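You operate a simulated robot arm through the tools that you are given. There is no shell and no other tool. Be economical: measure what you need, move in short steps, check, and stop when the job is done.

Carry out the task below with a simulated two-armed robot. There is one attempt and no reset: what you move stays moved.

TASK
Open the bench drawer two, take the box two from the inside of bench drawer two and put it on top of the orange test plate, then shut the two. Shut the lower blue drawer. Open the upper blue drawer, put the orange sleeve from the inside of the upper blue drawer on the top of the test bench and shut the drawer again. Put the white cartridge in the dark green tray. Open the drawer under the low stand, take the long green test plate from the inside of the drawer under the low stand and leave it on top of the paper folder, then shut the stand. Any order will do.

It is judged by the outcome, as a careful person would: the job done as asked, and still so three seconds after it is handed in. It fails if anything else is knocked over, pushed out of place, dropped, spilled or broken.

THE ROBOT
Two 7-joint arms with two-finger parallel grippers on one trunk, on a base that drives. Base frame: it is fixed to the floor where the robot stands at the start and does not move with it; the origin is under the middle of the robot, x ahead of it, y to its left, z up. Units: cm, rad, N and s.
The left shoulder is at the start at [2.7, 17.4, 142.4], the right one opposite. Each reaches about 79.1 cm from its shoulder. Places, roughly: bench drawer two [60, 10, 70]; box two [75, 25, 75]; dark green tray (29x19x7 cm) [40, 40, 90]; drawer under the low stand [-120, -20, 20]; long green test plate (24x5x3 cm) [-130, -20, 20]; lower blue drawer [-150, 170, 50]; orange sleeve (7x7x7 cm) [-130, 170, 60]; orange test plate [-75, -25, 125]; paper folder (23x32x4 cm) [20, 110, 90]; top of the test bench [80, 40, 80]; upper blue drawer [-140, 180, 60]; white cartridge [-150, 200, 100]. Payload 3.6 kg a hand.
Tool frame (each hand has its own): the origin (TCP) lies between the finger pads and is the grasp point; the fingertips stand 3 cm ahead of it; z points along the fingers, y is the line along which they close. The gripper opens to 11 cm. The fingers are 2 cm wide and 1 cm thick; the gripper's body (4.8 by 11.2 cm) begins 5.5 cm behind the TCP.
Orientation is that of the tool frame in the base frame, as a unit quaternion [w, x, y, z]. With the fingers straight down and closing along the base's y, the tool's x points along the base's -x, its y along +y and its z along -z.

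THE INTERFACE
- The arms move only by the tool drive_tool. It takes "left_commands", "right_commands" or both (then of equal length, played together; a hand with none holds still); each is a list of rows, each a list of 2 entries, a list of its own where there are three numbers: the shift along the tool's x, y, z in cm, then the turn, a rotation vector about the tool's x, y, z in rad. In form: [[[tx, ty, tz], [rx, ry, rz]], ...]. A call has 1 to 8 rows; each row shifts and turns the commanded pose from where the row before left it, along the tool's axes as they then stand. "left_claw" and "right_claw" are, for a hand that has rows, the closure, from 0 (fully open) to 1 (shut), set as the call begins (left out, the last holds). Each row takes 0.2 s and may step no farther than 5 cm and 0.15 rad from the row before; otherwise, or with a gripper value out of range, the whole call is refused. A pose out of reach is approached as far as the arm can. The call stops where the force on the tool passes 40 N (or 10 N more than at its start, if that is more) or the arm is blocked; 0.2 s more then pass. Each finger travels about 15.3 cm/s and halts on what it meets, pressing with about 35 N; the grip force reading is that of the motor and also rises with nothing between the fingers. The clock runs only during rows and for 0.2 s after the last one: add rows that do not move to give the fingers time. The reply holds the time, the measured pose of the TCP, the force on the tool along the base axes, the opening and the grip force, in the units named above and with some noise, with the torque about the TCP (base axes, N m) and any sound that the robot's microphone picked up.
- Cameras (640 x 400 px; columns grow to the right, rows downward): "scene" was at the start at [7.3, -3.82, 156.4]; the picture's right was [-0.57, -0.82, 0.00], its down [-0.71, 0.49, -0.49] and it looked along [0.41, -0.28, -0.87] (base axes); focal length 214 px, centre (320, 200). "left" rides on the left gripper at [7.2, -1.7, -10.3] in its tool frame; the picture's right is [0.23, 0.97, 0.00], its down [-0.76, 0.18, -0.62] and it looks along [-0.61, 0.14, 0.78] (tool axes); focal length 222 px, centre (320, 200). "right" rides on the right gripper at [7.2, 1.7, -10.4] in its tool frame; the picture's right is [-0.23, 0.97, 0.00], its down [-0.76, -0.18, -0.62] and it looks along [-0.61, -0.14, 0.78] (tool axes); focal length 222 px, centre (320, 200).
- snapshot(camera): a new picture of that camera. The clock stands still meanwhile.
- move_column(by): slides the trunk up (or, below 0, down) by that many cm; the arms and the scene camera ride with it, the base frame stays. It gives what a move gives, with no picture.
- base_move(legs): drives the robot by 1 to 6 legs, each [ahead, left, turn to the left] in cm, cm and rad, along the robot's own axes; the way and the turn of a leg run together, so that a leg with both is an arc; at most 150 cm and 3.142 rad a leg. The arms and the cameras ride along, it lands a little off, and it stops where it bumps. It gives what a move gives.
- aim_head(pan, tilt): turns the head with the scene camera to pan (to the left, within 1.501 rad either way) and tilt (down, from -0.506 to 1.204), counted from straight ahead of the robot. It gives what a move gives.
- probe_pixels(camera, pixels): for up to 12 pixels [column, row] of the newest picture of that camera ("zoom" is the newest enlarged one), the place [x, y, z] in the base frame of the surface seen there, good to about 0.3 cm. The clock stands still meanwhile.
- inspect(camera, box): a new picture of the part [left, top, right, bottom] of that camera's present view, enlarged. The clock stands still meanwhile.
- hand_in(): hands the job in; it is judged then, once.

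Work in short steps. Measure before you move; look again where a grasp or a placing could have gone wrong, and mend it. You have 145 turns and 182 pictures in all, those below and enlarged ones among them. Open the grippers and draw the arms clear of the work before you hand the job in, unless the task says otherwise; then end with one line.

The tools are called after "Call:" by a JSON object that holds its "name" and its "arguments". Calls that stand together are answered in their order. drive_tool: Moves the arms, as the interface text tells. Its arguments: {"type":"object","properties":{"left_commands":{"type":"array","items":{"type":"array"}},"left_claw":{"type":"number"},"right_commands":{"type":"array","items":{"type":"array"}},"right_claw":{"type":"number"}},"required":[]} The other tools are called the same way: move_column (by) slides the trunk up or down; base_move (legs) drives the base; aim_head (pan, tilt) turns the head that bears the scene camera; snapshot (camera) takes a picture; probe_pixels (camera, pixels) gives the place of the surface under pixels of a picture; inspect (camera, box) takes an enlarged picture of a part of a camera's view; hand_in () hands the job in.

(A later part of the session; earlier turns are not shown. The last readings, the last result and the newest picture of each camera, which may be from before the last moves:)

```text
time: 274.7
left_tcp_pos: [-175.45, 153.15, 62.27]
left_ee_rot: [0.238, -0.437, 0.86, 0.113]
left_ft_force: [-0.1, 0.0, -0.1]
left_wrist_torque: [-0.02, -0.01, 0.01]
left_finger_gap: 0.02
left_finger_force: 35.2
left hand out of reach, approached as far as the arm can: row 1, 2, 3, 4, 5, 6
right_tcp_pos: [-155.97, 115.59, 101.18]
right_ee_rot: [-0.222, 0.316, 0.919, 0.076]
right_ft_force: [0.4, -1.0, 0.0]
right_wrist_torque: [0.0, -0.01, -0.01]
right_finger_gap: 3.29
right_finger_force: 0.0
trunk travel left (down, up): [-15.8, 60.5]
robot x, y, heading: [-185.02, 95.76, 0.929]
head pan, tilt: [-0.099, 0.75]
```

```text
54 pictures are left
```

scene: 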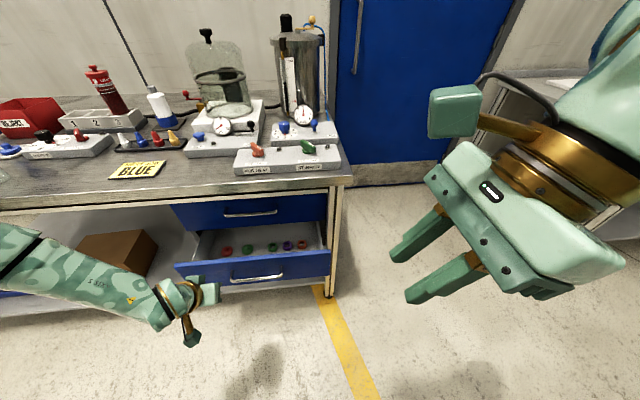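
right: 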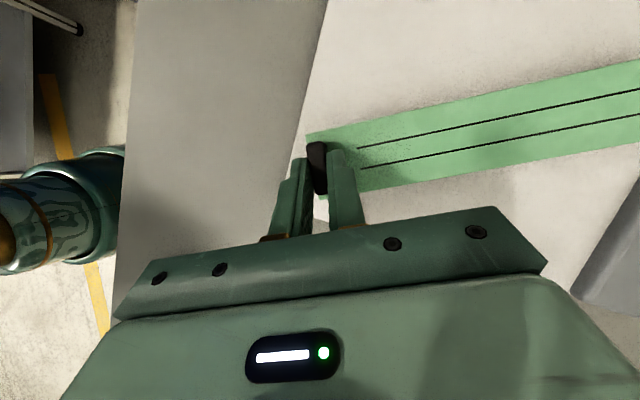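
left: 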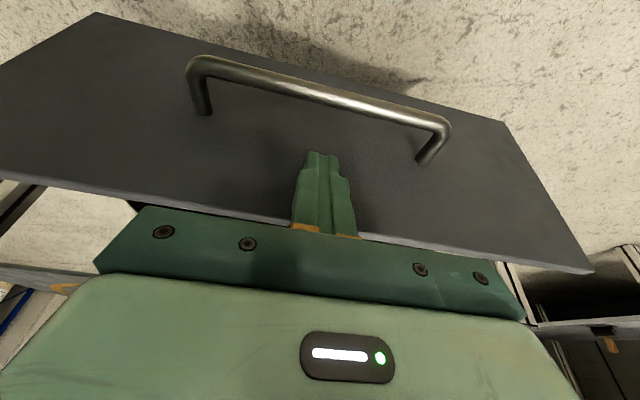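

Left tips (z≈59, 30° pitch) can push the lower front above its bar; I offset 3 cm left to clear the upper bar, then drive forward.

Call:
{"name": "base_move", "arguments": {"legs": [[0, 3, 0], [15, 0, 0]]}}

Call:
{"name": "snapshot", "arguments": {"camera": "left"}}

Call:
{"name": "base_move", "arguments": {"legs": [[8, 0, 0]]}}

Call:
{"name": "snapshot", "arguments": {"camera": "left"}}

```text
time: 276.5
left_tcp_pos: [-168.71, 166.89, 62.24]
left_ee_rot: [0.238, -0.436, 0.86, 0.112]
left_ft_force: [-0.1, -0.6, 0.6]
left_wrist_torque: [0.01, 0.0, 0.01]
left_finger_gap: 0.01
left_finger_force: 35.1
right_tcp_pos: [-149.4, 129.37, 101.21]
right_ee_rot: [-0.223, 0.316, 0.919, 0.075]
right_ft_force: [0.1, 0.6, 0.6]
right_wrist_torque: [-0.01, 0.01, 0.0]
right_finger_gap: 3.32
right_finger_force: 0.1
trunk travel left (down, up): [-15.8, 60.5]
robot x, y, heading: [-178.8, 109.72, 0.929]
head pan, tilt: [-0.099, 0.75]
```

```text
53 pictures are left
```

left: 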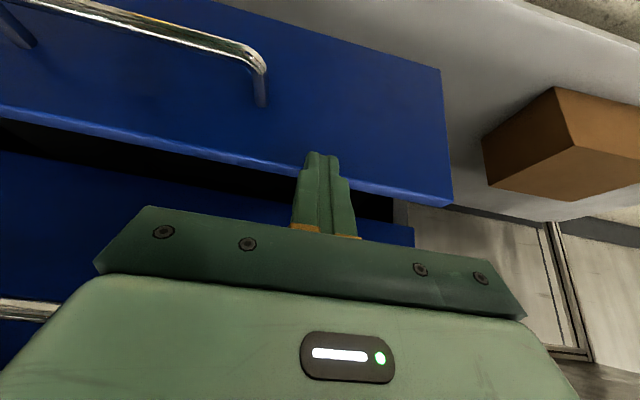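

```text
time: 277.6
left_tcp_pos: [-165.14, 172.02, 61.8]
left_ee_rot: [0.229, -0.44, 0.862, 0.106]
left_ft_force: [-1.8, -2.7, 6.6]
left_wrist_torque: [0.08, 0.04, 0.02]
left_finger_gap: 0.0
left_finger_force: 35.2
right_tcp_pos: [-145.14, 135.19, 101.21]
right_ee_rot: [-0.222, 0.316, 0.92, 0.075]
right_ft_force: [-0.1, 0.2, -0.8]
right_wrist_torque: [0.01, 0.02, 0.01]
right_finger_gap: 3.28
right_finger_force: 0.0
trunk travel left (down, up): [-15.8, 60.5]
robot x, y, heading: [-173.95, 115.95, 0.922]
head pan, tilt: [-0.099, 0.75]
stopped in leg 1: the force on the tool passed its limit at 88 N (the readings are from after the stop); the commanded pose is now the measured one
```

```text
52 pictures are left
```

left: 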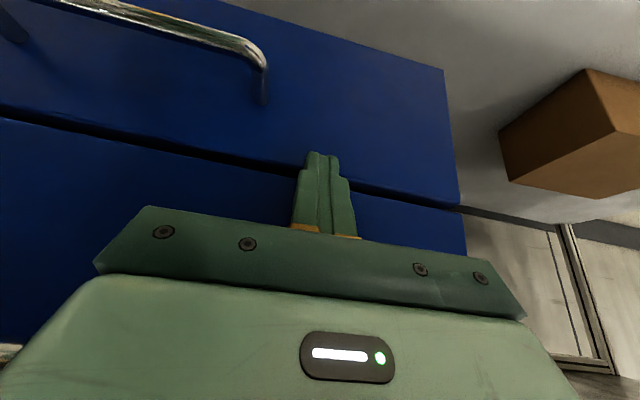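

The lower drawer is flush now. Next the upper one: back off, shift left so that the right hand lines up, and bring the right hand to the 45° handle-grip pose.

Call:
{"name": "base_move", "arguments": {"legs": [[-25, 0, 0], [0, 26, 0]]}}

Call:
{"name": "drive_tool", "arguments": {"right_commands": [[[0, 1, 0], [0, -0.118, 0]], [[0, 1, 0], [0, -0.118, 0]], [[0, 1, 0], [0, -0.118, 0]], [[0, 1, 0], [0, -0.118, 0]], [[0, 1, 0], [-0.131, 0, 0]], [[0, 1, 0], [-0.131, 0, 0]], [[0, 1, 0], [-0.131, 0, 0]], [[0, 1, 0], [-0.131, 0, 0]]], "right_claw": 0.5}}

Call:
{"name": "drive_tool", "arguments": {"right_commands": [[[-0.6, 0, 2], [-0.131, 0, 0]], [[-0.6, 0, 2], [-0.131, 0, 0]], [[-0.6, -1, 2], [0, 0, 0]], [[-0.6, -1, 2], [0, 0, 0]]]}}

Call:
{"name": "move_column", "arguments": {"by": -9}}

Call:
{"name": "snapshot", "arguments": {"camera": "right"}}

```text
time: 280.9
left_tcp_pos: [-200.84, 167.99, 61.91]
left_ee_rot: [0.229, -0.44, 0.862, 0.106]
left_ft_force: [0.3, 0.5, -1.5]
left_wrist_torque: [0.02, 0.0, -0.02]
left_finger_gap: 0.02
left_finger_force: 34.9
right_tcp_pos: [-180.73, 131.31, 101.31]
right_ee_rot: [-0.221, 0.316, 0.92, 0.074]
right_ft_force: [0.2, 0.1, -0.5]
right_wrist_torque: [-0.02, -0.04, 0.01]
right_finger_gap: 3.29
right_finger_force: 0.0
trunk travel left (down, up): [-15.8, 60.5]
robot x, y, heading: [-209.81, 111.62, 0.932]
head pan, tilt: [-0.099, 0.75]
```

```text
time: 282.7
left_tcp_pos: [-200.77, 168.0, 61.99]
left_ee_rot: [0.228, -0.44, 0.862, 0.107]
left_ft_force: [-0.3, 0.5, -0.3]
left_wrist_torque: [0.02, -0.01, -0.01]
left_finger_gap: 0.0
left_finger_force: 35.3
right_tcp_pos: [-175.85, 137.31, 102.14]
right_ee_rot: [0.084, 0.313, 0.914, 0.245]
right_ft_force: [0.2, -1.0, -0.3]
right_wrist_torque: [-0.03, 0.01, -0.01]
right_finger_gap: 5.5
right_finger_force: 0.2
trunk travel left (down, up): [-15.8, 60.5]
robot x, y, heading: [-209.95, 111.77, 0.93]
head pan, tilt: [-0.099, 0.75]
```

```text
time: 283.7
left_tcp_pos: [-200.81, 168.05, 61.92]
left_ee_rot: [0.229, -0.44, 0.862, 0.106]
left_ft_force: [0.1, -0.4, -0.3]
left_wrist_torque: [-0.02, 0.05, 0.01]
left_finger_gap: 0.0
left_finger_force: 34.6
right_tcp_pos: [-171.58, 141.68, 95.54]
right_ee_rot: [0.123, 0.3, 0.874, 0.361]
right_ft_force: [0.7, 1.0, -0.2]
right_wrist_torque: [0.03, 0.0, -0.01]
right_finger_gap: 5.5
right_finger_force: 0.1
right hand out of reach, approached as far as the arm can: row 2, 3
trunk travel left (down, up): [-15.8, 60.5]
robot x, y, heading: [-210.11, 111.35, 0.932]
head pan, tilt: [-0.099, 0.75]
```

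```text
time: 284.9
left_tcp_pos: [-200.71, 167.98, 52.96]
left_ee_rot: [0.229, -0.44, 0.862, 0.107]
left_ft_force: [0.7, 0.4, 0.1]
left_wrist_torque: [0.01, -0.02, -0.02]
left_finger_gap: 0.02
left_finger_force: 35.2
right_tcp_pos: [-169.88, 143.88, 82.0]
right_ee_rot: [0.105, 0.307, 0.896, 0.303]
right_ft_force: [-0.2, -0.1, -0.1]
right_wrist_torque: [-0.01, 0.02, 0.02]
right_finger_gap: 5.47
right_finger_force: 0.2
trunk travel left (down, up): [-6.8, 69.5]
robot x, y, heading: [-209.84, 111.38, 0.933]
head pan, tilt: [-0.099, 0.75]
```

```text
51 pictures are left
```

right: 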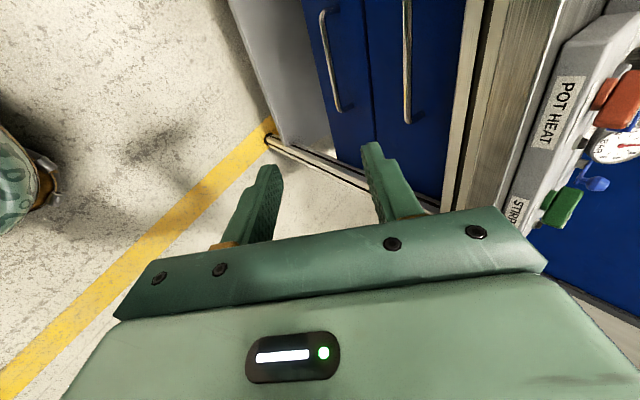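

Probe both bars in this view.

Call:
{"name": "probe_pixels", "arguments": {"camera": "right", "pixels": [[406, 20], [407, 60], [408, 100], [407, 118], [325, 30], [335, 90], [380, 60], [440, 100], [470, 150]]}}

```text
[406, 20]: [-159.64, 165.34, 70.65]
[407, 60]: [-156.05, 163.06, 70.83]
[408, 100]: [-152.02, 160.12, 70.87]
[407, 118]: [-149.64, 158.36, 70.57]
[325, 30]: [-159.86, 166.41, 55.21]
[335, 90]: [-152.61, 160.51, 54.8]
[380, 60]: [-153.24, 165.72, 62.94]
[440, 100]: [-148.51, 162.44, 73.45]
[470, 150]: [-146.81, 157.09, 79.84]
```

Upper bar centre: p 36.9, e -220.5, z 70.8. Lower the hand to bar height first.

Call:
{"name": "drive_tool", "arguments": {"right_commands": [[[-0.6, -1.8, 2.4], [0, 0, 0]], [[-0.6, -1.8, 2.4], [0, 0, 0]], [[-0.5, -1.8, 2.4], [0, 0, 0]]], "right_claw": 0.62}}

Call:
{"name": "snapshot", "arguments": {"camera": "right"}}

```text
time: 285.7
left_tcp_pos: [-200.75, 168.1, 52.74]
left_ee_rot: [0.229, -0.44, 0.862, 0.106]
left_ft_force: [-0.5, 0.2, 0.1]
left_wrist_torque: [0.0, -0.02, 0.01]
left_finger_gap: 0.0
left_finger_force: 35.0
right_tcp_pos: [-168.44, 143.23, 72.91]
right_ee_rot: [0.105, 0.306, 0.896, 0.304]
right_ft_force: [0.2, 0.0, -0.8]
right_wrist_torque: [-0.04, 0.0, 0.0]
right_finger_gap: 4.2
right_finger_force: 0.1
right hand out of reach, approached as far as the arm can: row 2
trunk travel left (down, up): [-6.8, 69.5]
robot x, y, heading: [-210.19, 111.64, 0.93]
head pan, tilt: [-0.099, 0.75]
```

```text
50 pictures are left
```

right: 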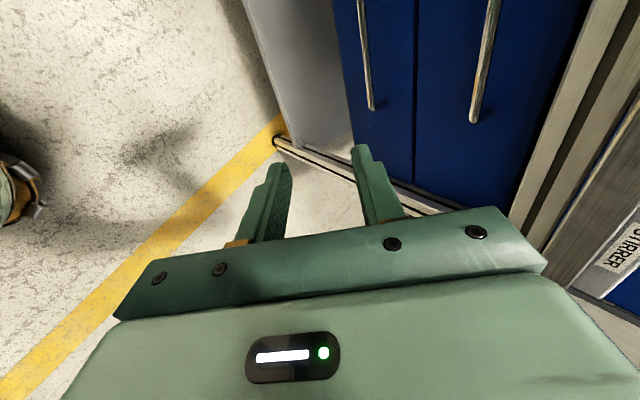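

Height and lateral position match. Retract the left hand 10 cm and drive forward 19 cm.

Call:
{"name": "drive_tool", "arguments": {"left_commands": [[[4.2, 0, -2.4], [0, 0, 0]], [[4.2, 0, -2.4], [0, 0, 0]], [[3, 0, -2.4], [0, 0, 0]]]}}

Call:
{"name": "base_move", "arguments": {"legs": [[18.5, 0, 0]]}}

Call:
{"name": "snapshot", "arguments": {"camera": "right"}}

```text
time: 286.5
left_tcp_pos: [-208.7, 157.82, 54.3]
left_ee_rot: [0.229, -0.439, 0.862, 0.106]
left_ft_force: [-0.6, -1.0, -0.4]
left_wrist_torque: [0.0, 0.0, -0.02]
left_finger_gap: 0.0
left_finger_force: 35.0
left hand out of reach, approached as far as the arm can: row 3
right_tcp_pos: [-168.47, 143.22, 72.9]
right_ee_rot: [0.106, 0.306, 0.896, 0.303]
right_ft_force: [-0.8, 0.0, -0.9]
right_wrist_torque: [0.03, -0.03, 0.0]
right_finger_gap: 4.15
right_finger_force: 0.1
trunk travel left (down, up): [-6.8, 69.5]
robot x, y, heading: [-209.71, 111.71, 0.93]
head pan, tilt: [-0.099, 0.75]
```

```text
time: 288.1
left_tcp_pos: [-197.8, 172.32, 54.24]
left_ee_rot: [0.227, -0.441, 0.862, 0.105]
left_ft_force: [-0.3, -0.1, -1.0]
left_wrist_torque: [-0.02, -0.04, -0.01]
left_finger_gap: 0.0
left_finger_force: 34.8
right_tcp_pos: [-157.64, 157.91, 72.87]
right_ee_rot: [0.105, 0.306, 0.897, 0.302]
right_ft_force: [0.4, -0.3, -0.6]
right_wrist_torque: [0.0, 0.04, 0.01]
right_finger_gap: 4.18
right_finger_force: 0.0
trunk travel left (down, up): [-6.8, 69.5]
robot x, y, heading: [-199.35, 126.19, 0.931]
head pan, tilt: [-0.099, 0.75]
```

```text
49 pictures are left
```

right: 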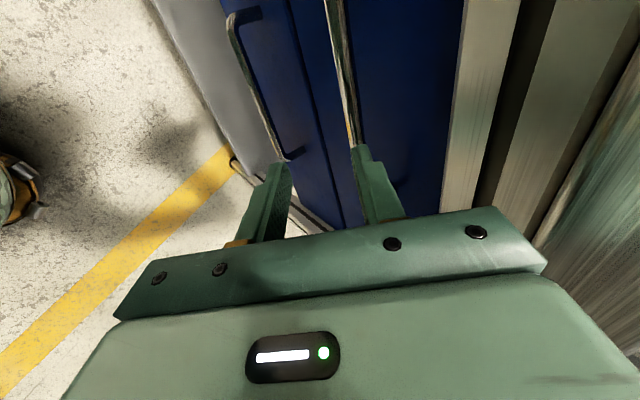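

Geometry says the bar enters between the fingers in the next 3.6 cm. Continue slowly.

Call:
{"name": "base_move", "arguments": {"legs": [[3.6, 0, 0]]}}

Call:
{"name": "snapshot", "arguments": {"camera": "right"}}

```text
time: 289.0
left_tcp_pos: [-196.09, 174.77, 54.25]
left_ee_rot: [0.228, -0.44, 0.862, 0.107]
left_ft_force: [0.2, -0.1, -0.3]
left_wrist_torque: [-0.01, -0.02, 0.03]
left_finger_gap: 0.0
left_finger_force: 35.3
right_tcp_pos: [-156.19, 159.84, 72.71]
right_ee_rot: [0.104, 0.301, 0.9, 0.297]
right_ft_force: [-1.0, -0.1, 0.2]
right_wrist_torque: [0.02, 0.04, 0.01]
right_finger_gap: 4.18
right_finger_force: 0.1
trunk travel left (down, up): [-6.8, 69.5]
robot x, y, heading: [-197.01, 128.33, 0.93]
head pan, tilt: [-0.099, 0.75]
stopped in leg 1: the force on the tool passed its limit at 58 N (the readings are from after the stop); the commanded pose is now the measured one
```

```text
48 pictures are left
```

right: 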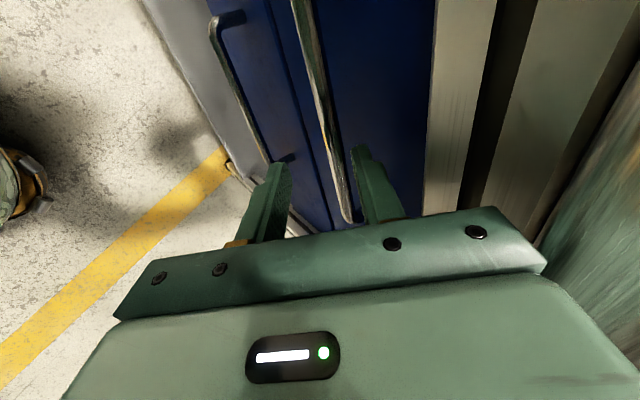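

Something touched. I probe the bench board edge next to the palm, and the bar.

Call:
{"name": "probe_pixels", "arguments": {"camera": "right", "pixels": [[440, 60], [432, 150], [490, 60], [520, 120], [320, 100], [335, 160], [365, 110], [300, 100]]}}

```text
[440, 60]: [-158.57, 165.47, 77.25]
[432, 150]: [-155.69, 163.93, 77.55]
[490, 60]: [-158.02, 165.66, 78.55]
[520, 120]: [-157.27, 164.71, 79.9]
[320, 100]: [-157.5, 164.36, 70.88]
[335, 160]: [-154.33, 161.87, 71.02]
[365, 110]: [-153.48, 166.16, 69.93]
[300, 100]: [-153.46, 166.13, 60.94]
```

The tips seem to be what touched. I recentre: move the tool +0.8 in y (up) is not needed; instead try 1.2 cm along the fingers and watch the force.

Call:
{"name": "drive_tool", "arguments": {"right_commands": [[[0, 0.3, 0.6], [0, 0, 0]], [[0, 0.3, 0.6], [0, 0, 0]]]}}

Call:
{"name": "snapshot", "arguments": {"camera": "right"}}

```text
time: 289.6
left_tcp_pos: [-195.99, 174.62, 54.2]
left_ee_rot: [0.228, -0.44, 0.862, 0.106]
left_ft_force: [-0.9, 1.0, 0.4]
left_wrist_torque: [0.02, -0.01, 0.01]
left_finger_gap: 0.0
left_finger_force: 35.4
right_tcp_pos: [-155.7, 160.19, 71.86]
right_ee_rot: [0.102, 0.298, 0.903, 0.292]
right_ft_force: [-5.6, -4.3, -6.3]
right_wrist_torque: [0.52, -0.39, -0.16]
right_finger_gap: 4.19
right_finger_force: 0.1
trunk travel left (down, up): [-6.8, 69.5]
robot x, y, heading: [-197.31, 128.39, 0.924]
head pan, tilt: [-0.099, 0.75]
stopped in row 2 (right hand): the force on the tool passed its limit at 46 N (the readings are from after the stop); the commanded pose is now the measured one
```

```text
47 pictures are left
```

right: 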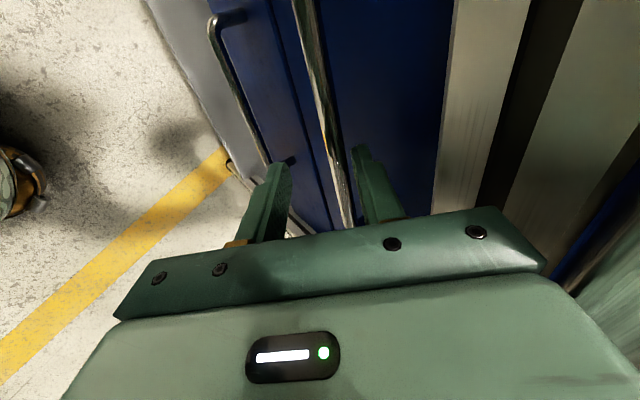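

The palm touches the bench rail from below, but the bar is now 2 cm deep between the fingers. Fingers halt individually, so I simply close.

Call:
{"name": "drive_tool", "arguments": {"right_commands": [[[0, 0, 0], [0, 0, 0]], [[0, 0, 0], [0, 0, 0]], [[0, 0, 0], [0, 0, 0]]], "right_claw": 1.0}}

Call:
{"name": "base_move", "arguments": {"legs": [[-4, 0, 0]]}}

Call:
{"name": "snapshot", "arguments": {"camera": "right"}}

```text
time: 290.4
left_tcp_pos: [-196.0, 174.65, 54.27]
left_ee_rot: [0.229, -0.439, 0.862, 0.107]
left_ft_force: [1.2, 0.5, -0.1]
left_wrist_torque: [-0.02, -0.02, 0.0]
left_finger_gap: 0.02
left_finger_force: 34.9
right_tcp_pos: [-155.89, 160.21, 71.99]
right_ee_rot: [0.101, 0.299, 0.903, 0.293]
right_ft_force: [-12.5, -15.3, -2.7]
right_wrist_torque: [1.42, -1.08, 0.04]
right_finger_gap: 1.2
right_finger_force: 45.3
trunk travel left (down, up): [-6.8, 69.5]
robot x, y, heading: [-197.56, 128.43, 0.925]
head pan, tilt: [-0.099, 0.75]
```

```text
time: 291.3
left_tcp_pos: [-198.43, 171.5, 54.22]
left_ee_rot: [0.228, -0.44, 0.862, 0.106]
left_ft_force: [0.0, 0.3, 0.3]
left_wrist_torque: [0.03, 0.0, 0.01]
left_finger_gap: 0.01
left_finger_force: 34.9
right_tcp_pos: [-158.05, 157.14, 71.94]
right_ee_rot: [0.103, 0.298, 0.902, 0.294]
right_ft_force: [2.6, -2.9, 5.4]
right_wrist_torque: [-0.21, -0.49, 0.03]
right_finger_gap: 1.21
right_finger_force: 44.7
trunk travel left (down, up): [-6.8, 69.5]
robot x, y, heading: [-200.04, 125.09, 0.932]
head pan, tilt: [-0.099, 0.75]
```

```text
46 pictures are left
```

right: 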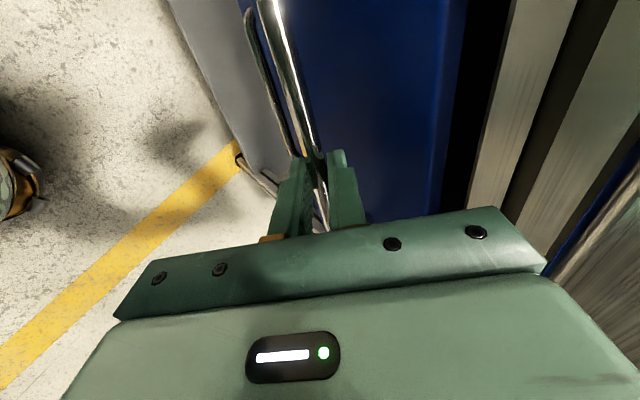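

Gripped and moving. Pull 18 cm more.

Call:
{"name": "base_move", "arguments": {"legs": [[-18, 0, 0]]}}

Call:
{"name": "snapshot", "arguments": {"camera": "scene"}}

```text
time: 292.8
left_tcp_pos: [-209.39, 156.71, 54.24]
left_ee_rot: [0.228, -0.441, 0.861, 0.108]
left_ft_force: [0.1, -0.4, 0.5]
left_wrist_torque: [0.01, 0.02, 0.01]
left_finger_gap: 0.01
left_finger_force: 34.7
right_tcp_pos: [-168.96, 142.41, 71.96]
right_ee_rot: [0.103, 0.299, 0.902, 0.294]
right_ft_force: [19.0, -10.5, 13.2]
right_wrist_torque: [-0.28, -0.82, -0.04]
right_finger_gap: 1.18
right_finger_force: 45.2
trunk travel left (down, up): [-6.8, 69.5]
robot x, y, heading: [-210.63, 110.87, 0.93]
head pan, tilt: [-0.099, 0.75]
```

```text
45 pictures are left
```

scene: 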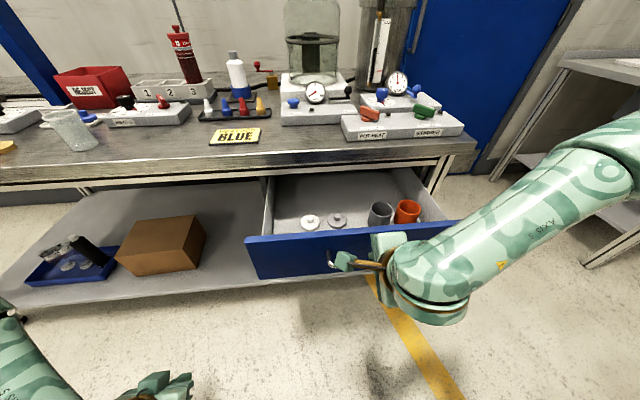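

The orange sleeve is at (407,211), a grey one beside it. Probe; then release the handle.

Call:
{"name": "inspect", "arguments": {"camera": "scene", "box": [280, 165, 480, 265]}}

Call:
{"name": "probe_pixels", "arguments": {"camera": "zoom", "pixels": [[405, 118], [385, 125], [428, 125], [406, 128], [400, 150], [320, 145], [320, 130], [340, 180], [405, 170], [430, 60]]}}

Call:
{"name": "drive_tool", "arguments": {"right_commands": [[[0, 0, 0], [0, 0, 0]], [[0, 0, 0], [0, 0, 0]], [[0, 0, -3], [0, 0, 0]], [[0, 0, -5], [0, 0, 0]], [[0, 0, -5], [0, 0, 0]]], "right_claw": 0.5}}

```text
3.20 times, centred on (380, 215) of scene
```

zoom: 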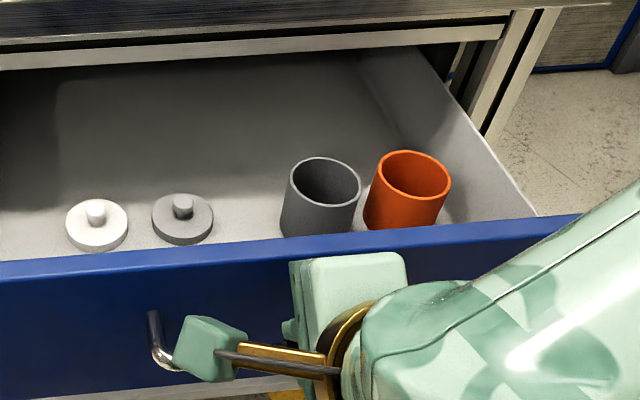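

```text
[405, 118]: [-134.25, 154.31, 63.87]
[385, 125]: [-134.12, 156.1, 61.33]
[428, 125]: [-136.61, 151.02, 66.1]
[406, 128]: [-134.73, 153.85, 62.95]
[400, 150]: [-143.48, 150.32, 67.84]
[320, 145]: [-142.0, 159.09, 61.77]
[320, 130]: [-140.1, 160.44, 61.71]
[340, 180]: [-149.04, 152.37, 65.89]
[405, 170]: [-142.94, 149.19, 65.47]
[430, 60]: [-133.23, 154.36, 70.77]
```

```text
time: 294.0
left_tcp_pos: [-209.39, 156.9, 54.25]
left_ee_rot: [0.227, -0.441, 0.862, 0.107]
left_ft_force: [-0.2, -0.7, 0.2]
left_wrist_torque: [0.02, -0.01, -0.01]
left_finger_gap: 0.02
left_finger_force: 35.6
right_tcp_pos: [-173.24, 142.92, 82.34]
right_ee_rot: [0.104, 0.299, 0.903, 0.292]
right_ft_force: [-0.7, 0.4, 0.4]
right_wrist_torque: [-0.01, -0.02, -0.03]
right_finger_gap: 5.52
right_finger_force: 0.1
right hand out of reach, approached as far as the arm can: row 3, 4, 5
trunk travel left (down, up): [-6.8, 69.5]
robot x, y, heading: [-210.82, 110.72, 0.933]
head pan, tilt: [-0.099, 0.75]
```

The orange sleeve touches the grey one, so I'll grip its free right wall (one finger inside). Raise, reorient the right hand (rest roll, 30° pitch) and reposition the base.

Call:
{"name": "move_column", "arguments": {"by": 22}}

Call:
{"name": "drive_tool", "arguments": {"right_commands": [[[0, 0, 0], [0.007, 0.009, -0.142]], [[0, 0, 0], [0.007, 0.009, -0.142]], [[0, 0, 0], [0.007, 0.009, -0.142]], [[0, 0, 0], [0.007, 0.009, -0.142]], [[0, 0, 0], [0.007, 0.009, -0.142]], [[0, 0, 0], [0.007, 0.009, -0.142]], [[0, 0, 0], [0.007, 0.009, -0.142]], [[0, 0, 0], [0.007, 0.009, -0.142]]], "right_claw": 0.72}}

Call:
{"name": "drive_tool", "arguments": {"right_commands": [[[0, 0, 0], [0.007, 0.009, -0.142]], [[0, 0, 0], [0.007, 0.009, -0.142]], [[0, 0, 0], [0.007, 0.009, -0.142]]]}}

Call:
{"name": "base_move", "arguments": {"legs": [[0, -13, 0], [18, 0, 0]]}}

Call:
{"name": "snapshot", "arguments": {"camera": "right"}}

```text
time: 296.3
left_tcp_pos: [-208.92, 157.54, 82.78]
left_ee_rot: [0.326, -0.425, 0.83, 0.153]
left_ft_force: [-0.1, 0.2, 0.2]
left_wrist_torque: [0.0, 0.02, 0.0]
left_finger_gap: 0.0
left_finger_force: 35.2
right_tcp_pos: [-173.07, 143.04, 104.21]
right_ee_rot: [0.103, 0.299, 0.902, 0.294]
right_ft_force: [0.0, -0.7, 0.3]
right_wrist_torque: [0.01, 0.0, -0.02]
right_finger_gap: 5.53
right_finger_force: 0.0
trunk travel left (down, up): [-28.8, 47.5]
robot x, y, heading: [-210.74, 110.28, 0.93]
head pan, tilt: [-0.099, 0.75]
```

```text
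time: 298.1
left_tcp_pos: [-208.94, 157.58, 82.86]
left_ee_rot: [0.326, -0.425, 0.83, 0.154]
left_ft_force: [-0.5, 0.4, -0.1]
left_wrist_torque: [0.0, -0.02, 0.03]
left_finger_gap: 0.02
left_finger_force: 35.4
right_tcp_pos: [-172.95, 142.94, 104.5]
right_ee_rot: [0.206, -0.241, 0.932, 0.178]
right_ft_force: [0.2, 0.2, 0.5]
right_wrist_torque: [0.02, 0.0, 0.01]
right_finger_gap: 3.09
right_finger_force: 0.0
trunk travel left (down, up): [-28.8, 47.5]
robot x, y, heading: [-210.26, 110.82, 0.93]
head pan, tilt: [-0.099, 0.75]
```

```text
time: 298.9
left_tcp_pos: [-208.88, 157.62, 82.9]
left_ee_rot: [0.325, -0.425, 0.831, 0.153]
left_ft_force: [-0.4, -0.5, 0.8]
left_wrist_torque: [0.01, 0.03, 0.0]
left_finger_gap: 0.01
left_finger_force: 34.5
right_tcp_pos: [-173.21, 142.89, 104.35]
right_ee_rot: [0.229, -0.434, 0.864, 0.117]
right_ft_force: [0.4, 1.1, 0.5]
right_wrist_torque: [-0.01, 0.0, -0.01]
right_finger_gap: 3.07
right_finger_force: 0.0
trunk travel left (down, up): [-28.8, 47.5]
robot x, y, heading: [-210.62, 111.12, 0.932]
head pan, tilt: [-0.099, 0.75]
```

```text
time: 301.3
left_tcp_pos: [-187.84, 164.3, 82.75]
left_ee_rot: [0.326, -0.425, 0.831, 0.153]
left_ft_force: [-0.2, -0.2, -1.4]
left_wrist_torque: [0.02, 0.01, 0.02]
left_finger_gap: 0.02
left_finger_force: 35.1
right_tcp_pos: [-152.01, 149.66, 104.27]
right_ee_rot: [0.229, -0.431, 0.865, 0.117]
right_ft_force: [-0.4, -0.1, 0.3]
right_wrist_torque: [0.01, 0.02, 0.01]
right_finger_gap: 3.09
right_finger_force: 0.0
trunk travel left (down, up): [-28.8, 47.5]
robot x, y, heading: [-189.29, 117.19, 0.928]
head pan, tilt: [-0.099, 0.75]
```

```text
43 pictures are left
```

right: 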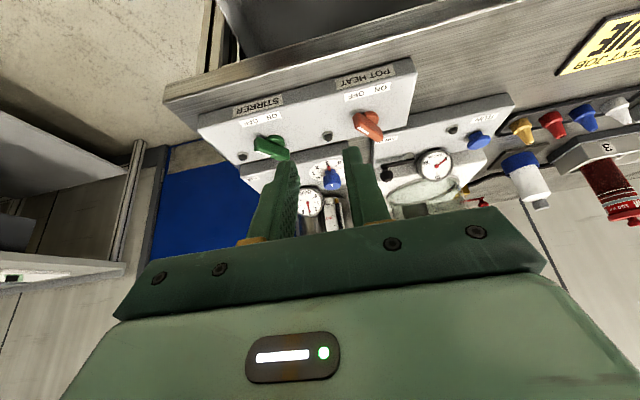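

I look at the sleeve with the head camera from here.

Call:
{"name": "aim_head", "arguments": {"pan": -0.35, "tilt": 1.0}}

Call:
{"name": "inspect", "arguments": {"camera": "scene", "box": [200, 120, 440, 300]}}

```text
time: 302.1
left_tcp_pos: [-187.73, 164.26, 82.98]
left_ee_rot: [0.327, -0.423, 0.831, 0.153]
left_ft_force: [0.2, -0.2, -0.4]
left_wrist_torque: [-0.02, 0.01, -0.01]
left_finger_gap: 0.0
left_finger_force: 35.1
right_tcp_pos: [-152.01, 149.46, 104.33]
right_ee_rot: [0.229, -0.431, 0.865, 0.117]
right_ft_force: [0.0, -0.3, -0.1]
right_wrist_torque: [0.01, -0.03, -0.02]
right_finger_gap: 3.09
right_finger_force: 0.0
trunk travel left (down, up): [-28.8, 47.5]
robot x, y, heading: [-189.67, 117.41, 0.927]
head pan, tilt: [-0.351, 1.0]
```

```text
2.22 times, centred on (320, 210) of scene
```

zoom: 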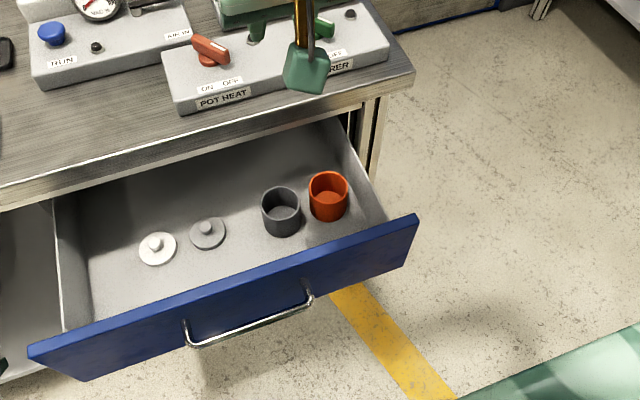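

From above: sleeves are separated and clear of the bench edge. Probe rims.

Call:
{"name": "probe_pixels", "arguments": {"camera": "zoom", "pixels": [[310, 184], [348, 182], [329, 197], [329, 173], [329, 212], [280, 188], [299, 205], [345, 205], [378, 200], [300, 240], [340, 130], [415, 225]]}}

```text
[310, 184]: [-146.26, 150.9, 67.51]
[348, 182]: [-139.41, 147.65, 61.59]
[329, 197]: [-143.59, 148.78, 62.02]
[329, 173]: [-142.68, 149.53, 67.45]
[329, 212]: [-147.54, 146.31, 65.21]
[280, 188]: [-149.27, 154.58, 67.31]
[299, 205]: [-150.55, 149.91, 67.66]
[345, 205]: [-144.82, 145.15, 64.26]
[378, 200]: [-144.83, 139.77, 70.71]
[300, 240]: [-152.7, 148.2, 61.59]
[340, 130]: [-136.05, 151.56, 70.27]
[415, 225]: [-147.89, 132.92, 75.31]
```

Sleeve centre ≈ (e -204.8, p 31.3), ~6 cm wide, 2.5 cm gap to the grey one; a whole grasp is possible. I reduce the pitch to ~6° (camera clearance) and go to 10 cm above.

Call:
{"name": "drive_tool", "arguments": {"right_commands": [[[0, 0, 0], [0, 0.14, 0]], [[0, 0, 0], [0, 0.14, 0]], [[0, 0, 0], [0, 0.14, 0]], [[0, -2.2, 1], [0, 0, 0]], [[0, -2.2, 2], [0, 0, 0]], [[0, -2.1, 3], [0, 0, 0]], [[0, 0, 4.8], [0, 0, 0]], [[0, 0, 4.8], [0, 0, 0]]], "right_claw": 0.36}}

Call:
{"name": "drive_tool", "arguments": {"right_commands": [[[0, 0, 4.5], [0, 0, 0]], [[0, 0, 4.5], [0, 0, 0]]]}}

Call:
{"name": "snapshot", "arguments": {"camera": "right"}}

```text
time: 303.9
left_tcp_pos: [-187.66, 164.28, 82.9]
left_ee_rot: [0.326, -0.423, 0.832, 0.153]
left_ft_force: [0.7, -0.4, 1.3]
left_wrist_torque: [-0.01, 0.0, 0.03]
left_finger_gap: 0.01
left_finger_force: 34.9
right_tcp_pos: [-145.77, 147.04, 88.83]
right_ee_rot: [0.044, -0.446, 0.894, 0.025]
right_ft_force: [0.3, 0.1, -0.2]
right_wrist_torque: [0.02, 0.0, 0.02]
right_finger_gap: 7.07
right_finger_force: 0.2
trunk travel left (down, up): [-28.8, 47.5]
robot x, y, heading: [-189.57, 117.39, 0.93]
head pan, tilt: [-0.351, 1.0]
```

```text
time: 304.5
left_tcp_pos: [-187.82, 164.36, 82.98]
left_ee_rot: [0.326, -0.424, 0.831, 0.153]
left_ft_force: [-1.0, -0.7, -0.9]
left_wrist_torque: [0.02, 0.01, -0.01]
left_finger_gap: 0.0
left_finger_force: 35.0
right_tcp_pos: [-145.25, 147.87, 79.8]
right_ee_rot: [0.044, -0.445, 0.894, 0.026]
right_ft_force: [-0.2, -0.5, -0.1]
right_wrist_torque: [0.01, 0.0, 0.01]
right_finger_gap: 7.05
right_finger_force: 0.1
trunk travel left (down, up): [-28.8, 47.5]
robot x, y, heading: [-189.63, 117.52, 0.924]
head pan, tilt: [-0.351, 1.0]
```

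```text
41 pictures are left
```

right: 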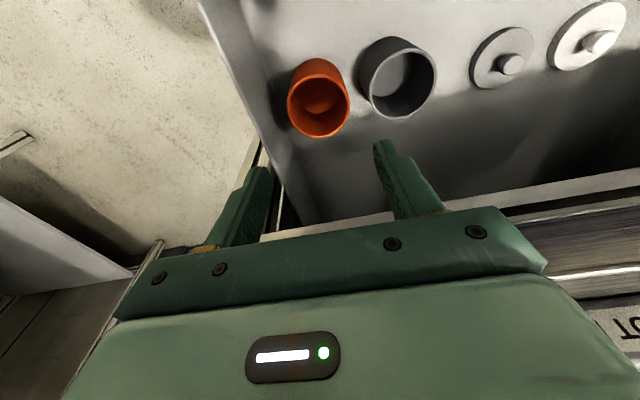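

The gap to the grey sleeve is only ~1.2 cm, so I take the wall grip: shift 3 cm to the free side, narrow gap 3 cm, then descend in two steps.

Call:
{"name": "drive_tool", "arguments": {"right_commands": [[[1.3, -3.0, 0], [0, 0, 0]], [[0.4, 0, 4.2], [0, 0, 0]]], "right_claw": 0.72}}

Call:
{"name": "snapshot", "arguments": {"camera": "right"}}

```text
time: 305.1
left_tcp_pos: [-187.76, 164.32, 82.82]
left_ee_rot: [0.325, -0.424, 0.831, 0.153]
left_ft_force: [-0.3, 0.5, -0.6]
left_wrist_torque: [-0.03, 0.04, -0.01]
left_finger_gap: 0.03
left_finger_force: 34.7
right_tcp_pos: [-143.85, 145.04, 75.32]
right_ee_rot: [0.044, -0.445, 0.894, 0.025]
right_ft_force: [0.0, 0.2, -0.3]
right_wrist_torque: [-0.01, 0.01, -0.02]
right_finger_gap: 3.07
right_finger_force: 0.1
trunk travel left (down, up): [-28.8, 47.5]
robot x, y, heading: [-189.8, 117.52, 0.926]
head pan, tilt: [-0.351, 1.0]
```

```text
40 pictures are left
```

right: 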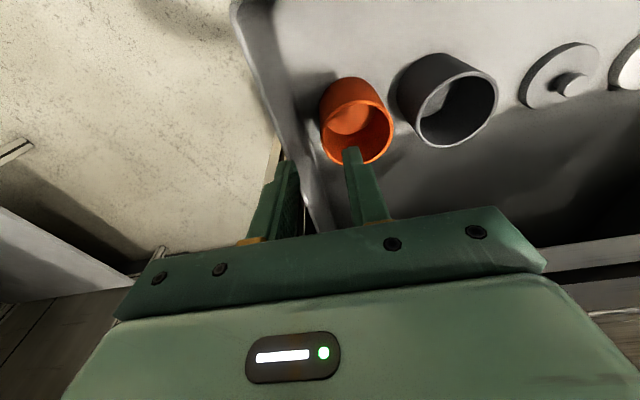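

The tool axis meets the sleeve's right wall, but the drawer's side wall is close: narrow the gap to 1.8 cm and descend the rest.

Call:
{"name": "drive_tool", "arguments": {"right_commands": [[[0, 0.3, 0], [0, 0, 0]], [[0.3, 0, 3], [0, 0, 0]]], "right_claw": 0.835}}

Call:
{"name": "snapshot", "arguments": {"camera": "right"}}

```text
time: 305.7
left_tcp_pos: [-187.84, 164.29, 82.9]
left_ee_rot: [0.326, -0.424, 0.831, 0.153]
left_ft_force: [-0.1, -0.1, -0.2]
left_wrist_torque: [0.01, 0.01, 0.01]
left_finger_gap: 0.0
left_finger_force: 34.7
right_tcp_pos: [-143.96, 144.95, 72.39]
right_ee_rot: [0.044, -0.447, 0.893, 0.025]
right_ft_force: [0.2, 0.7, -0.1]
right_wrist_torque: [-0.01, 0.01, 0.03]
right_finger_gap: 1.83
right_finger_force: 0.1
trunk travel left (down, up): [-28.8, 47.5]
robot x, y, heading: [-189.88, 117.24, 0.922]
head pan, tilt: [-0.351, 1.0]
```

```text
39 pictures are left
```

right: 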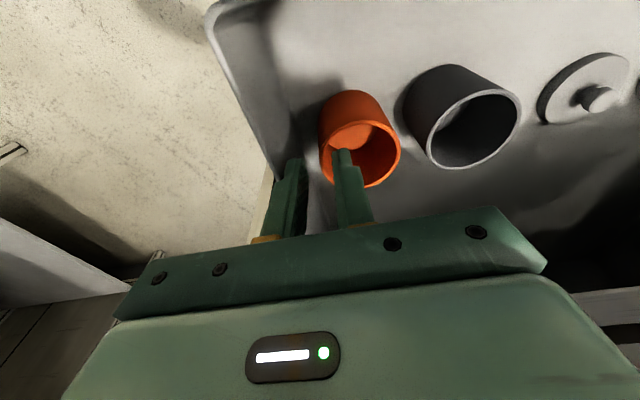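

Left wall of the sleeve lies between the fingers. Descend 6 cm and close.

Call:
{"name": "drive_tool", "arguments": {"right_commands": [[[0.3, 0, 3], [0, 0, 0]], [[0.3, 0, 3], [0, 0, 0]]]}}

Call:
{"name": "drive_tool", "arguments": {"right_commands": [[[0, 0, 0], [0, 0, 0]], [[0, 0, 0], [0, 0, 0]], [[0, 0, 0], [0, 0, 0]]], "right_claw": 1.0}}

Call:
{"name": "snapshot", "arguments": {"camera": "right"}}

```text
time: 306.1
left_tcp_pos: [-187.74, 164.25, 83.0]
left_ee_rot: [0.327, -0.423, 0.831, 0.153]
left_ft_force: [0.1, 0.0, -0.2]
left_wrist_torque: [0.04, 0.02, -0.01]
left_finger_gap: 0.0
left_finger_force: 35.2
right_tcp_pos: [-144.0, 145.18, 70.66]
right_ee_rot: [0.045, -0.443, 0.895, 0.029]
right_ft_force: [3.5, -2.7, 18.2]
right_wrist_torque: [-0.02, 0.11, 0.02]
right_finger_gap: 1.61
right_finger_force: 0.0
trunk travel left (down, up): [-28.8, 47.5]
robot x, y, heading: [-189.93, 117.5, 0.931]
head pan, tilt: [-0.351, 1.0]
stopped in row 1 (right hand): the force on the tool passed its limit at 62 N (the readings are from after the stop); the commanded pose is now the measured one
```

```text
time: 306.9
left_tcp_pos: [-187.8, 164.24, 82.97]
left_ee_rot: [0.326, -0.422, 0.832, 0.153]
left_ft_force: [-0.2, 0.6, -0.3]
left_wrist_torque: [0.0, 0.01, 0.0]
left_finger_gap: 0.0
left_finger_force: 34.9
right_tcp_pos: [-144.04, 145.09, 70.61]
right_ee_rot: [0.044, -0.445, 0.894, 0.026]
right_ft_force: [-1.8, -3.1, 11.6]
right_wrist_torque: [-0.04, 0.09, -0.01]
right_finger_gap: 0.0
right_finger_force: 34.9
trunk travel left (down, up): [-28.8, 47.5]
robot x, y, heading: [-189.62, 117.37, 0.924]
head pan, tilt: [-0.351, 1.0]
```

```text
38 pictures are left
```

right: 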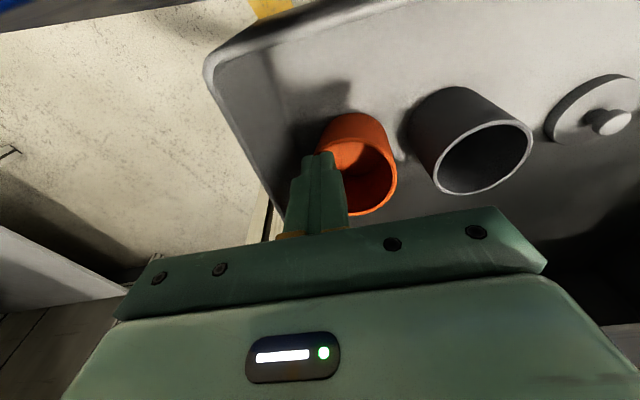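

A finger sat on the rim: the sleeve centre is ~1.3 cm further ahead. Rise 1.5 cm, reopen, correct and look before descending.

Call:
{"name": "drive_tool", "arguments": {"right_commands": [[[-0.1, 0, -1.6], [0, 0, 0]], [[-1.3, 0, -0.1], [0, 0, 0]], [[0, 0, 0], [0, 0, 0]]], "right_claw": 0.8}}

Call:
{"name": "inspect", "arguments": {"camera": "right", "box": [220, 70, 460, 250]}}

```text
time: 307.7
left_tcp_pos: [-187.7, 164.25, 82.93]
left_ee_rot: [0.327, -0.422, 0.832, 0.152]
left_ft_force: [-1.1, 0.3, 0.4]
left_wrist_torque: [0.02, 0.0, -0.01]
left_finger_gap: 0.0
left_finger_force: 35.0
right_tcp_pos: [-143.29, 145.97, 72.32]
right_ee_rot: [0.043, -0.445, 0.894, 0.027]
right_ft_force: [-0.4, -0.2, 0.0]
right_wrist_torque: [-0.01, 0.02, 0.02]
right_finger_gap: 2.18
right_finger_force: 0.1
trunk travel left (down, up): [-28.8, 47.5]
robot x, y, heading: [-189.62, 117.43, 0.926]
head pan, tilt: [-0.351, 1.0]
```

```text
2.22 times, centred on (340, 160) of right
```

zoom: 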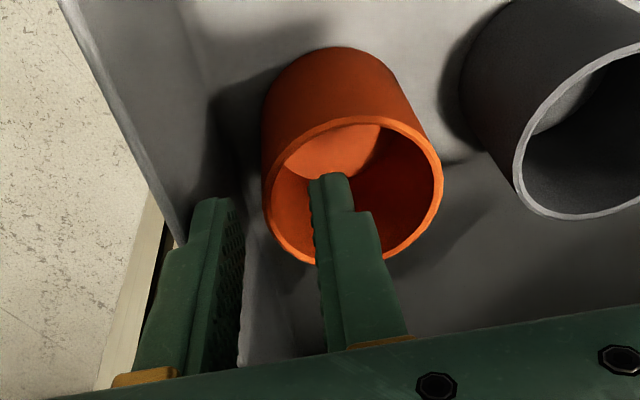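

Probe the rim in this zoom for an exact centre.

Call:
{"name": "probe_pixels", "arguments": {"camera": "zoom", "pixels": [[267, 200], [285, 245], [441, 180], [400, 245], [380, 122], [300, 140], [330, 118], [305, 262], [245, 300], [175, 200]]}}

```text
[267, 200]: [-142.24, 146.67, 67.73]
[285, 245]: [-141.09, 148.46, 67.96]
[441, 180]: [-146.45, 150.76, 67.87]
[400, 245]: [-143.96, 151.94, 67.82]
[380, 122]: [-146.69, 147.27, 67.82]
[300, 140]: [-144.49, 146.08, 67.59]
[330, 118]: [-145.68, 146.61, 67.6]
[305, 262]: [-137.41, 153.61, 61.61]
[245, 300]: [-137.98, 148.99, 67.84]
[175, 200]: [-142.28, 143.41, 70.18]
```

Sleeve centre (-144.05,149.05), r 3.0; the side wall is tight on its right, so I grip at its front-right by yawing the hand 45°.

Call:
{"name": "drive_tool", "arguments": {"right_commands": [[[0, 0, 0], [0, 0, 0.131]], [[0, 0, 0], [0, 0, 0.131]], [[0, 0, 0], [0, 0, 0.131]], [[0, 0, 0], [0, 0, 0.131]], [[0, 0, 0], [0, 0, 0.131]], [[0, 0, 0], [0, 0, 0.131]], [[0.3, 0.3, 0], [0, 0, 0]]]}}

Call:
{"name": "inspect", "arguments": {"camera": "right", "box": [220, 70, 460, 250]}}

```text
time: 309.0
left_tcp_pos: [-187.84, 164.23, 82.97]
left_ee_rot: [0.327, -0.423, 0.831, 0.153]
left_ft_force: [0.6, -0.7, 0.0]
left_wrist_torque: [0.03, 0.03, -0.02]
left_finger_gap: 0.0
left_finger_force: 35.5
right_tcp_pos: [-144.32, 145.77, 72.06]
right_ee_rot: [0.025, -0.112, 0.993, 0.039]
right_ft_force: [-11.1, -5.9, 2.9]
right_wrist_torque: [0.68, -1.04, 0.57]
right_finger_gap: 2.22
right_finger_force: 0.1
trunk travel left (down, up): [-28.8, 47.5]
robot x, y, heading: [-189.25, 117.49, 0.931]
head pan, tilt: [-0.351, 1.0]
stopped in row 6 (right hand): the force on the tool passed its limit at 44 N (the readings are from after the stop); the commanded pose is now the measured one
```

```text
2.22 times, centred on (340, 160) of right
```

zoom: 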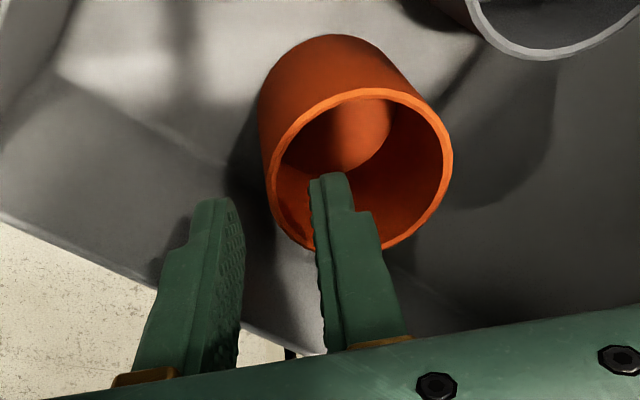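

The rail hinders the yaw. I rotate back and use the straight wall grip with an exact 1.3 cm gap (0.35 cm clearances) at TCP (-142.2,146.9).

Call:
{"name": "drive_tool", "arguments": {"right_commands": [[[0, 0, -0.3], [0, 0, -0.14]], [[0, 0, 0], [0, 0, -0.14]], [[0, 0, 0], [0, 0, -0.14]], [[0, 0, 0], [0, 0, -0.14]], [[0, 0, 0], [0, 0, -0.14]], [[-2.13, -1.0, 0], [0, 0, 0]], [[0, 0, 0], [0, 0, 0]]], "right_claw": 0.875}}

Call:
{"name": "inspect", "arguments": {"camera": "right", "box": [220, 70, 460, 250]}}

Call:
{"name": "probe_pixels", "arguments": {"camera": "zoom", "pixels": [[267, 200], [285, 245], [441, 180], [400, 245], [380, 122], [300, 140], [260, 180], [330, 118]]}}

```text
time: 310.4
left_tcp_pos: [-187.88, 164.13, 82.93]
left_ee_rot: [0.327, -0.422, 0.832, 0.153]
left_ft_force: [0.1, 0.2, -0.3]
left_wrist_torque: [-0.03, 0.0, -0.01]
left_finger_gap: 0.01
left_finger_force: 35.5
right_tcp_pos: [-143.52, 146.16, 72.19]
right_ee_rot: [0.029, -0.451, 0.892, 0.024]
right_ft_force: [-15.7, -13.7, 8.7]
right_wrist_torque: [1.44, -1.8, -0.17]
right_finger_gap: 1.38
right_finger_force: 0.0
trunk travel left (down, up): [-28.8, 47.5]
robot x, y, heading: [-189.78, 117.49, 0.926]
head pan, tilt: [-0.351, 1.0]
stopped in row 6 (right hand): the force on the tool passed its limit at 48 N (the readings are from after the stop); the commanded pose is now the measured one
```

```text
2.22 times, centred on (340, 160) of right
```

zoom: 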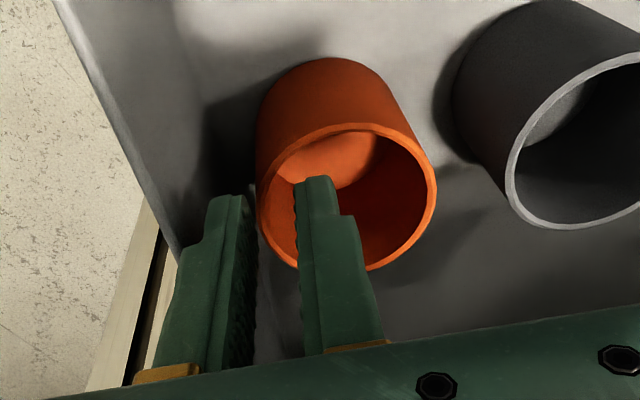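

```text
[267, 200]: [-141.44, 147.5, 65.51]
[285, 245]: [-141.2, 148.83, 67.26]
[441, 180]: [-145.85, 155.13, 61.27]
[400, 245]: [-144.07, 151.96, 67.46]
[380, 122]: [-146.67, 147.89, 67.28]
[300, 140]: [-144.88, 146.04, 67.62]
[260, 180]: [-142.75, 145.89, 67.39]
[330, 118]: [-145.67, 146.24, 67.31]
```

The bench edge limits us; the drawer must come out further. With the fingers inside the drawer (tips z 69 < front top 76) I drive back so that they drag the front out ~9 cm.

Call:
{"name": "base_move", "arguments": {"legs": [[-12, 0, 0]]}}

Call:
{"name": "base_move", "arguments": {"legs": [[-8, 0, 0]]}}

Call:
{"name": "snapshot", "arguments": {"camera": "scene"}}

```text
time: 311.6
left_tcp_pos: [-195.06, 154.64, 82.88]
left_ee_rot: [0.327, -0.424, 0.83, 0.153]
left_ft_force: [-0.9, -0.2, -0.2]
left_wrist_torque: [-0.02, -0.01, 0.01]
left_finger_gap: 0.02
left_finger_force: 35.2
right_tcp_pos: [-150.53, 136.75, 72.4]
right_ee_rot: [0.031, -0.45, 0.892, 0.025]
right_ft_force: [-0.3, -0.4, -1.1]
right_wrist_torque: [-0.01, -0.01, -0.02]
right_finger_gap: 1.38
right_finger_force: 0.1
trunk travel left (down, up): [-28.8, 47.5]
robot x, y, heading: [-196.77, 107.76, 0.929]
head pan, tilt: [-0.351, 1.0]
```

```text
time: 312.7
left_tcp_pos: [-199.77, 148.49, 82.93]
left_ee_rot: [0.325, -0.424, 0.831, 0.153]
left_ft_force: [-0.9, 0.6, 0.3]
left_wrist_torque: [-0.01, 0.0, 0.02]
left_finger_gap: 0.0
left_finger_force: 35.1
right_tcp_pos: [-155.07, 130.63, 72.26]
right_ee_rot: [0.032, -0.45, 0.892, 0.026]
right_ft_force: [10.3, 15.2, -0.5]
right_wrist_torque: [0.24, -0.14, 0.09]
right_finger_gap: 1.35
right_finger_force: 0.0
trunk travel left (down, up): [-28.8, 47.5]
robot x, y, heading: [-201.44, 101.34, 0.93]
head pan, tilt: [-0.351, 1.0]
```

```text
34 pictures are left
```

scene: 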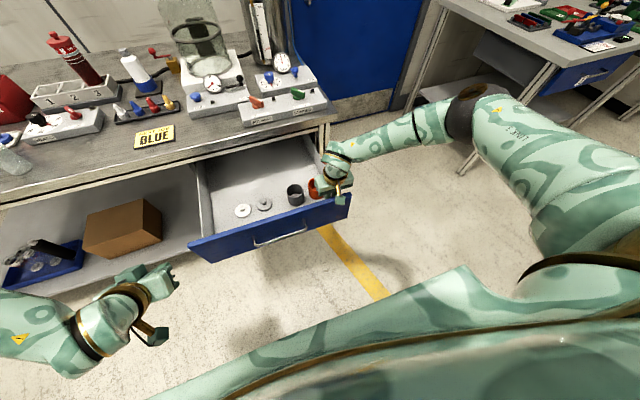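

Drawer pulled ~9 cm further. Drive forward 11 cm, yaw 45° again and measure the rim.

Call:
{"name": "base_move", "arguments": {"legs": [[10.5, 0, 0]]}}

Call:
{"name": "drive_tool", "arguments": {"right_commands": [[[0, 0, -1], [0, 0, 0.131]], [[0, 0, 0], [0, 0, 0.131]], [[0, 0, 0], [0, 0, 0.131]], [[0, 0, 0], [0, 0, 0.131]], [[0, 0, 0], [0, 0, 0.131]], [[0, 0, 0], [0, 0, 0.131]]], "right_claw": 0.78}}

Call:
{"name": "inspect", "arguments": {"camera": "right", "box": [220, 70, 460, 250]}}

Call:
{"name": "probe_pixels", "arguments": {"camera": "zoom", "pixels": [[270, 200], [300, 130], [350, 95], [400, 100], [440, 140], [445, 180], [420, 220], [390, 245], [290, 235]]}}

```text
time: 313.9
left_tcp_pos: [-193.47, 156.92, 82.82]
left_ee_rot: [0.326, -0.423, 0.832, 0.152]
left_ft_force: [0.6, 0.5, -0.2]
left_wrist_torque: [-0.02, 0.05, -0.03]
left_finger_gap: 0.0
left_finger_force: 35.1
right_tcp_pos: [-148.82, 139.02, 72.18]
right_ee_rot: [0.032, -0.451, 0.892, 0.026]
right_ft_force: [0.1, 0.4, -0.3]
right_wrist_torque: [-0.05, -0.03, -0.02]
right_finger_gap: 1.38
right_finger_force: 0.0
trunk travel left (down, up): [-28.8, 47.5]
robot x, y, heading: [-195.66, 110.03, 0.922]
head pan, tilt: [-0.351, 1.0]
```

```text
time: 315.3
left_tcp_pos: [-193.34, 156.7, 83.01]
left_ee_rot: [0.326, -0.424, 0.831, 0.154]
left_ft_force: [-0.4, -0.5, -0.9]
left_wrist_torque: [0.01, 0.0, 0.0]
left_finger_gap: 0.0
left_finger_force: 35.6
right_tcp_pos: [-148.69, 139.04, 73.38]
right_ee_rot: [0.021, -0.074, 0.996, 0.036]
right_ft_force: [-0.7, 0.0, 0.0]
right_wrist_torque: [0.01, 0.0, 0.0]
right_finger_gap: 2.43
right_finger_force: 0.1
trunk travel left (down, up): [-28.8, 47.5]
robot x, y, heading: [-195.22, 110.01, 0.923]
head pan, tilt: [-0.351, 1.0]
```

```text
2.22 times, centred on (340, 160) of right
```

zoom: 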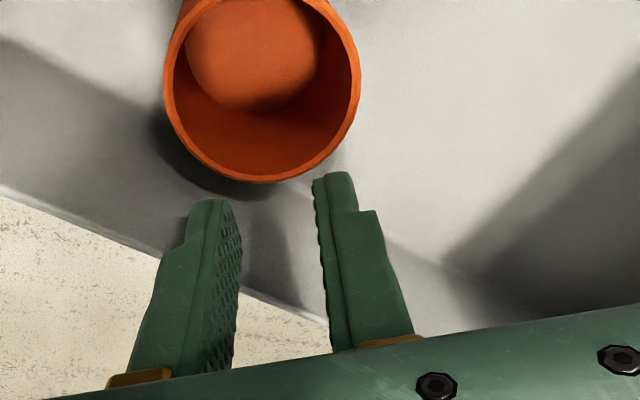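

```text
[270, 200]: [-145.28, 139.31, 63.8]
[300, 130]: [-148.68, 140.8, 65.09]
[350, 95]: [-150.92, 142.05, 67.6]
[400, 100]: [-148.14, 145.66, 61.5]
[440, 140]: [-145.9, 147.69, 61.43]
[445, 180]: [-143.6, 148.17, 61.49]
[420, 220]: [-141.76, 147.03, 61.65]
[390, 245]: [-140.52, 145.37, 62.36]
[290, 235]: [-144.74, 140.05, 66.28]
```

Probe proper rim points.

Call:
{"name": "probe_pixels", "arguments": {"camera": "zoom", "pixels": [[168, 95], [180, 135], [205, 163], [255, 180], [300, 172], [335, 148], [355, 105], [345, 40]]}}

```text
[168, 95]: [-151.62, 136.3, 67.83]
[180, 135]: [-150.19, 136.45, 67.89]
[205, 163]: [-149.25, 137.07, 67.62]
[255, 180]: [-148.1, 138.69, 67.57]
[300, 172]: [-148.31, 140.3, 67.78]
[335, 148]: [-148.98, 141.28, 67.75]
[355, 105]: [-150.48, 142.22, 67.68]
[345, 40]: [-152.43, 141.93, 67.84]
```

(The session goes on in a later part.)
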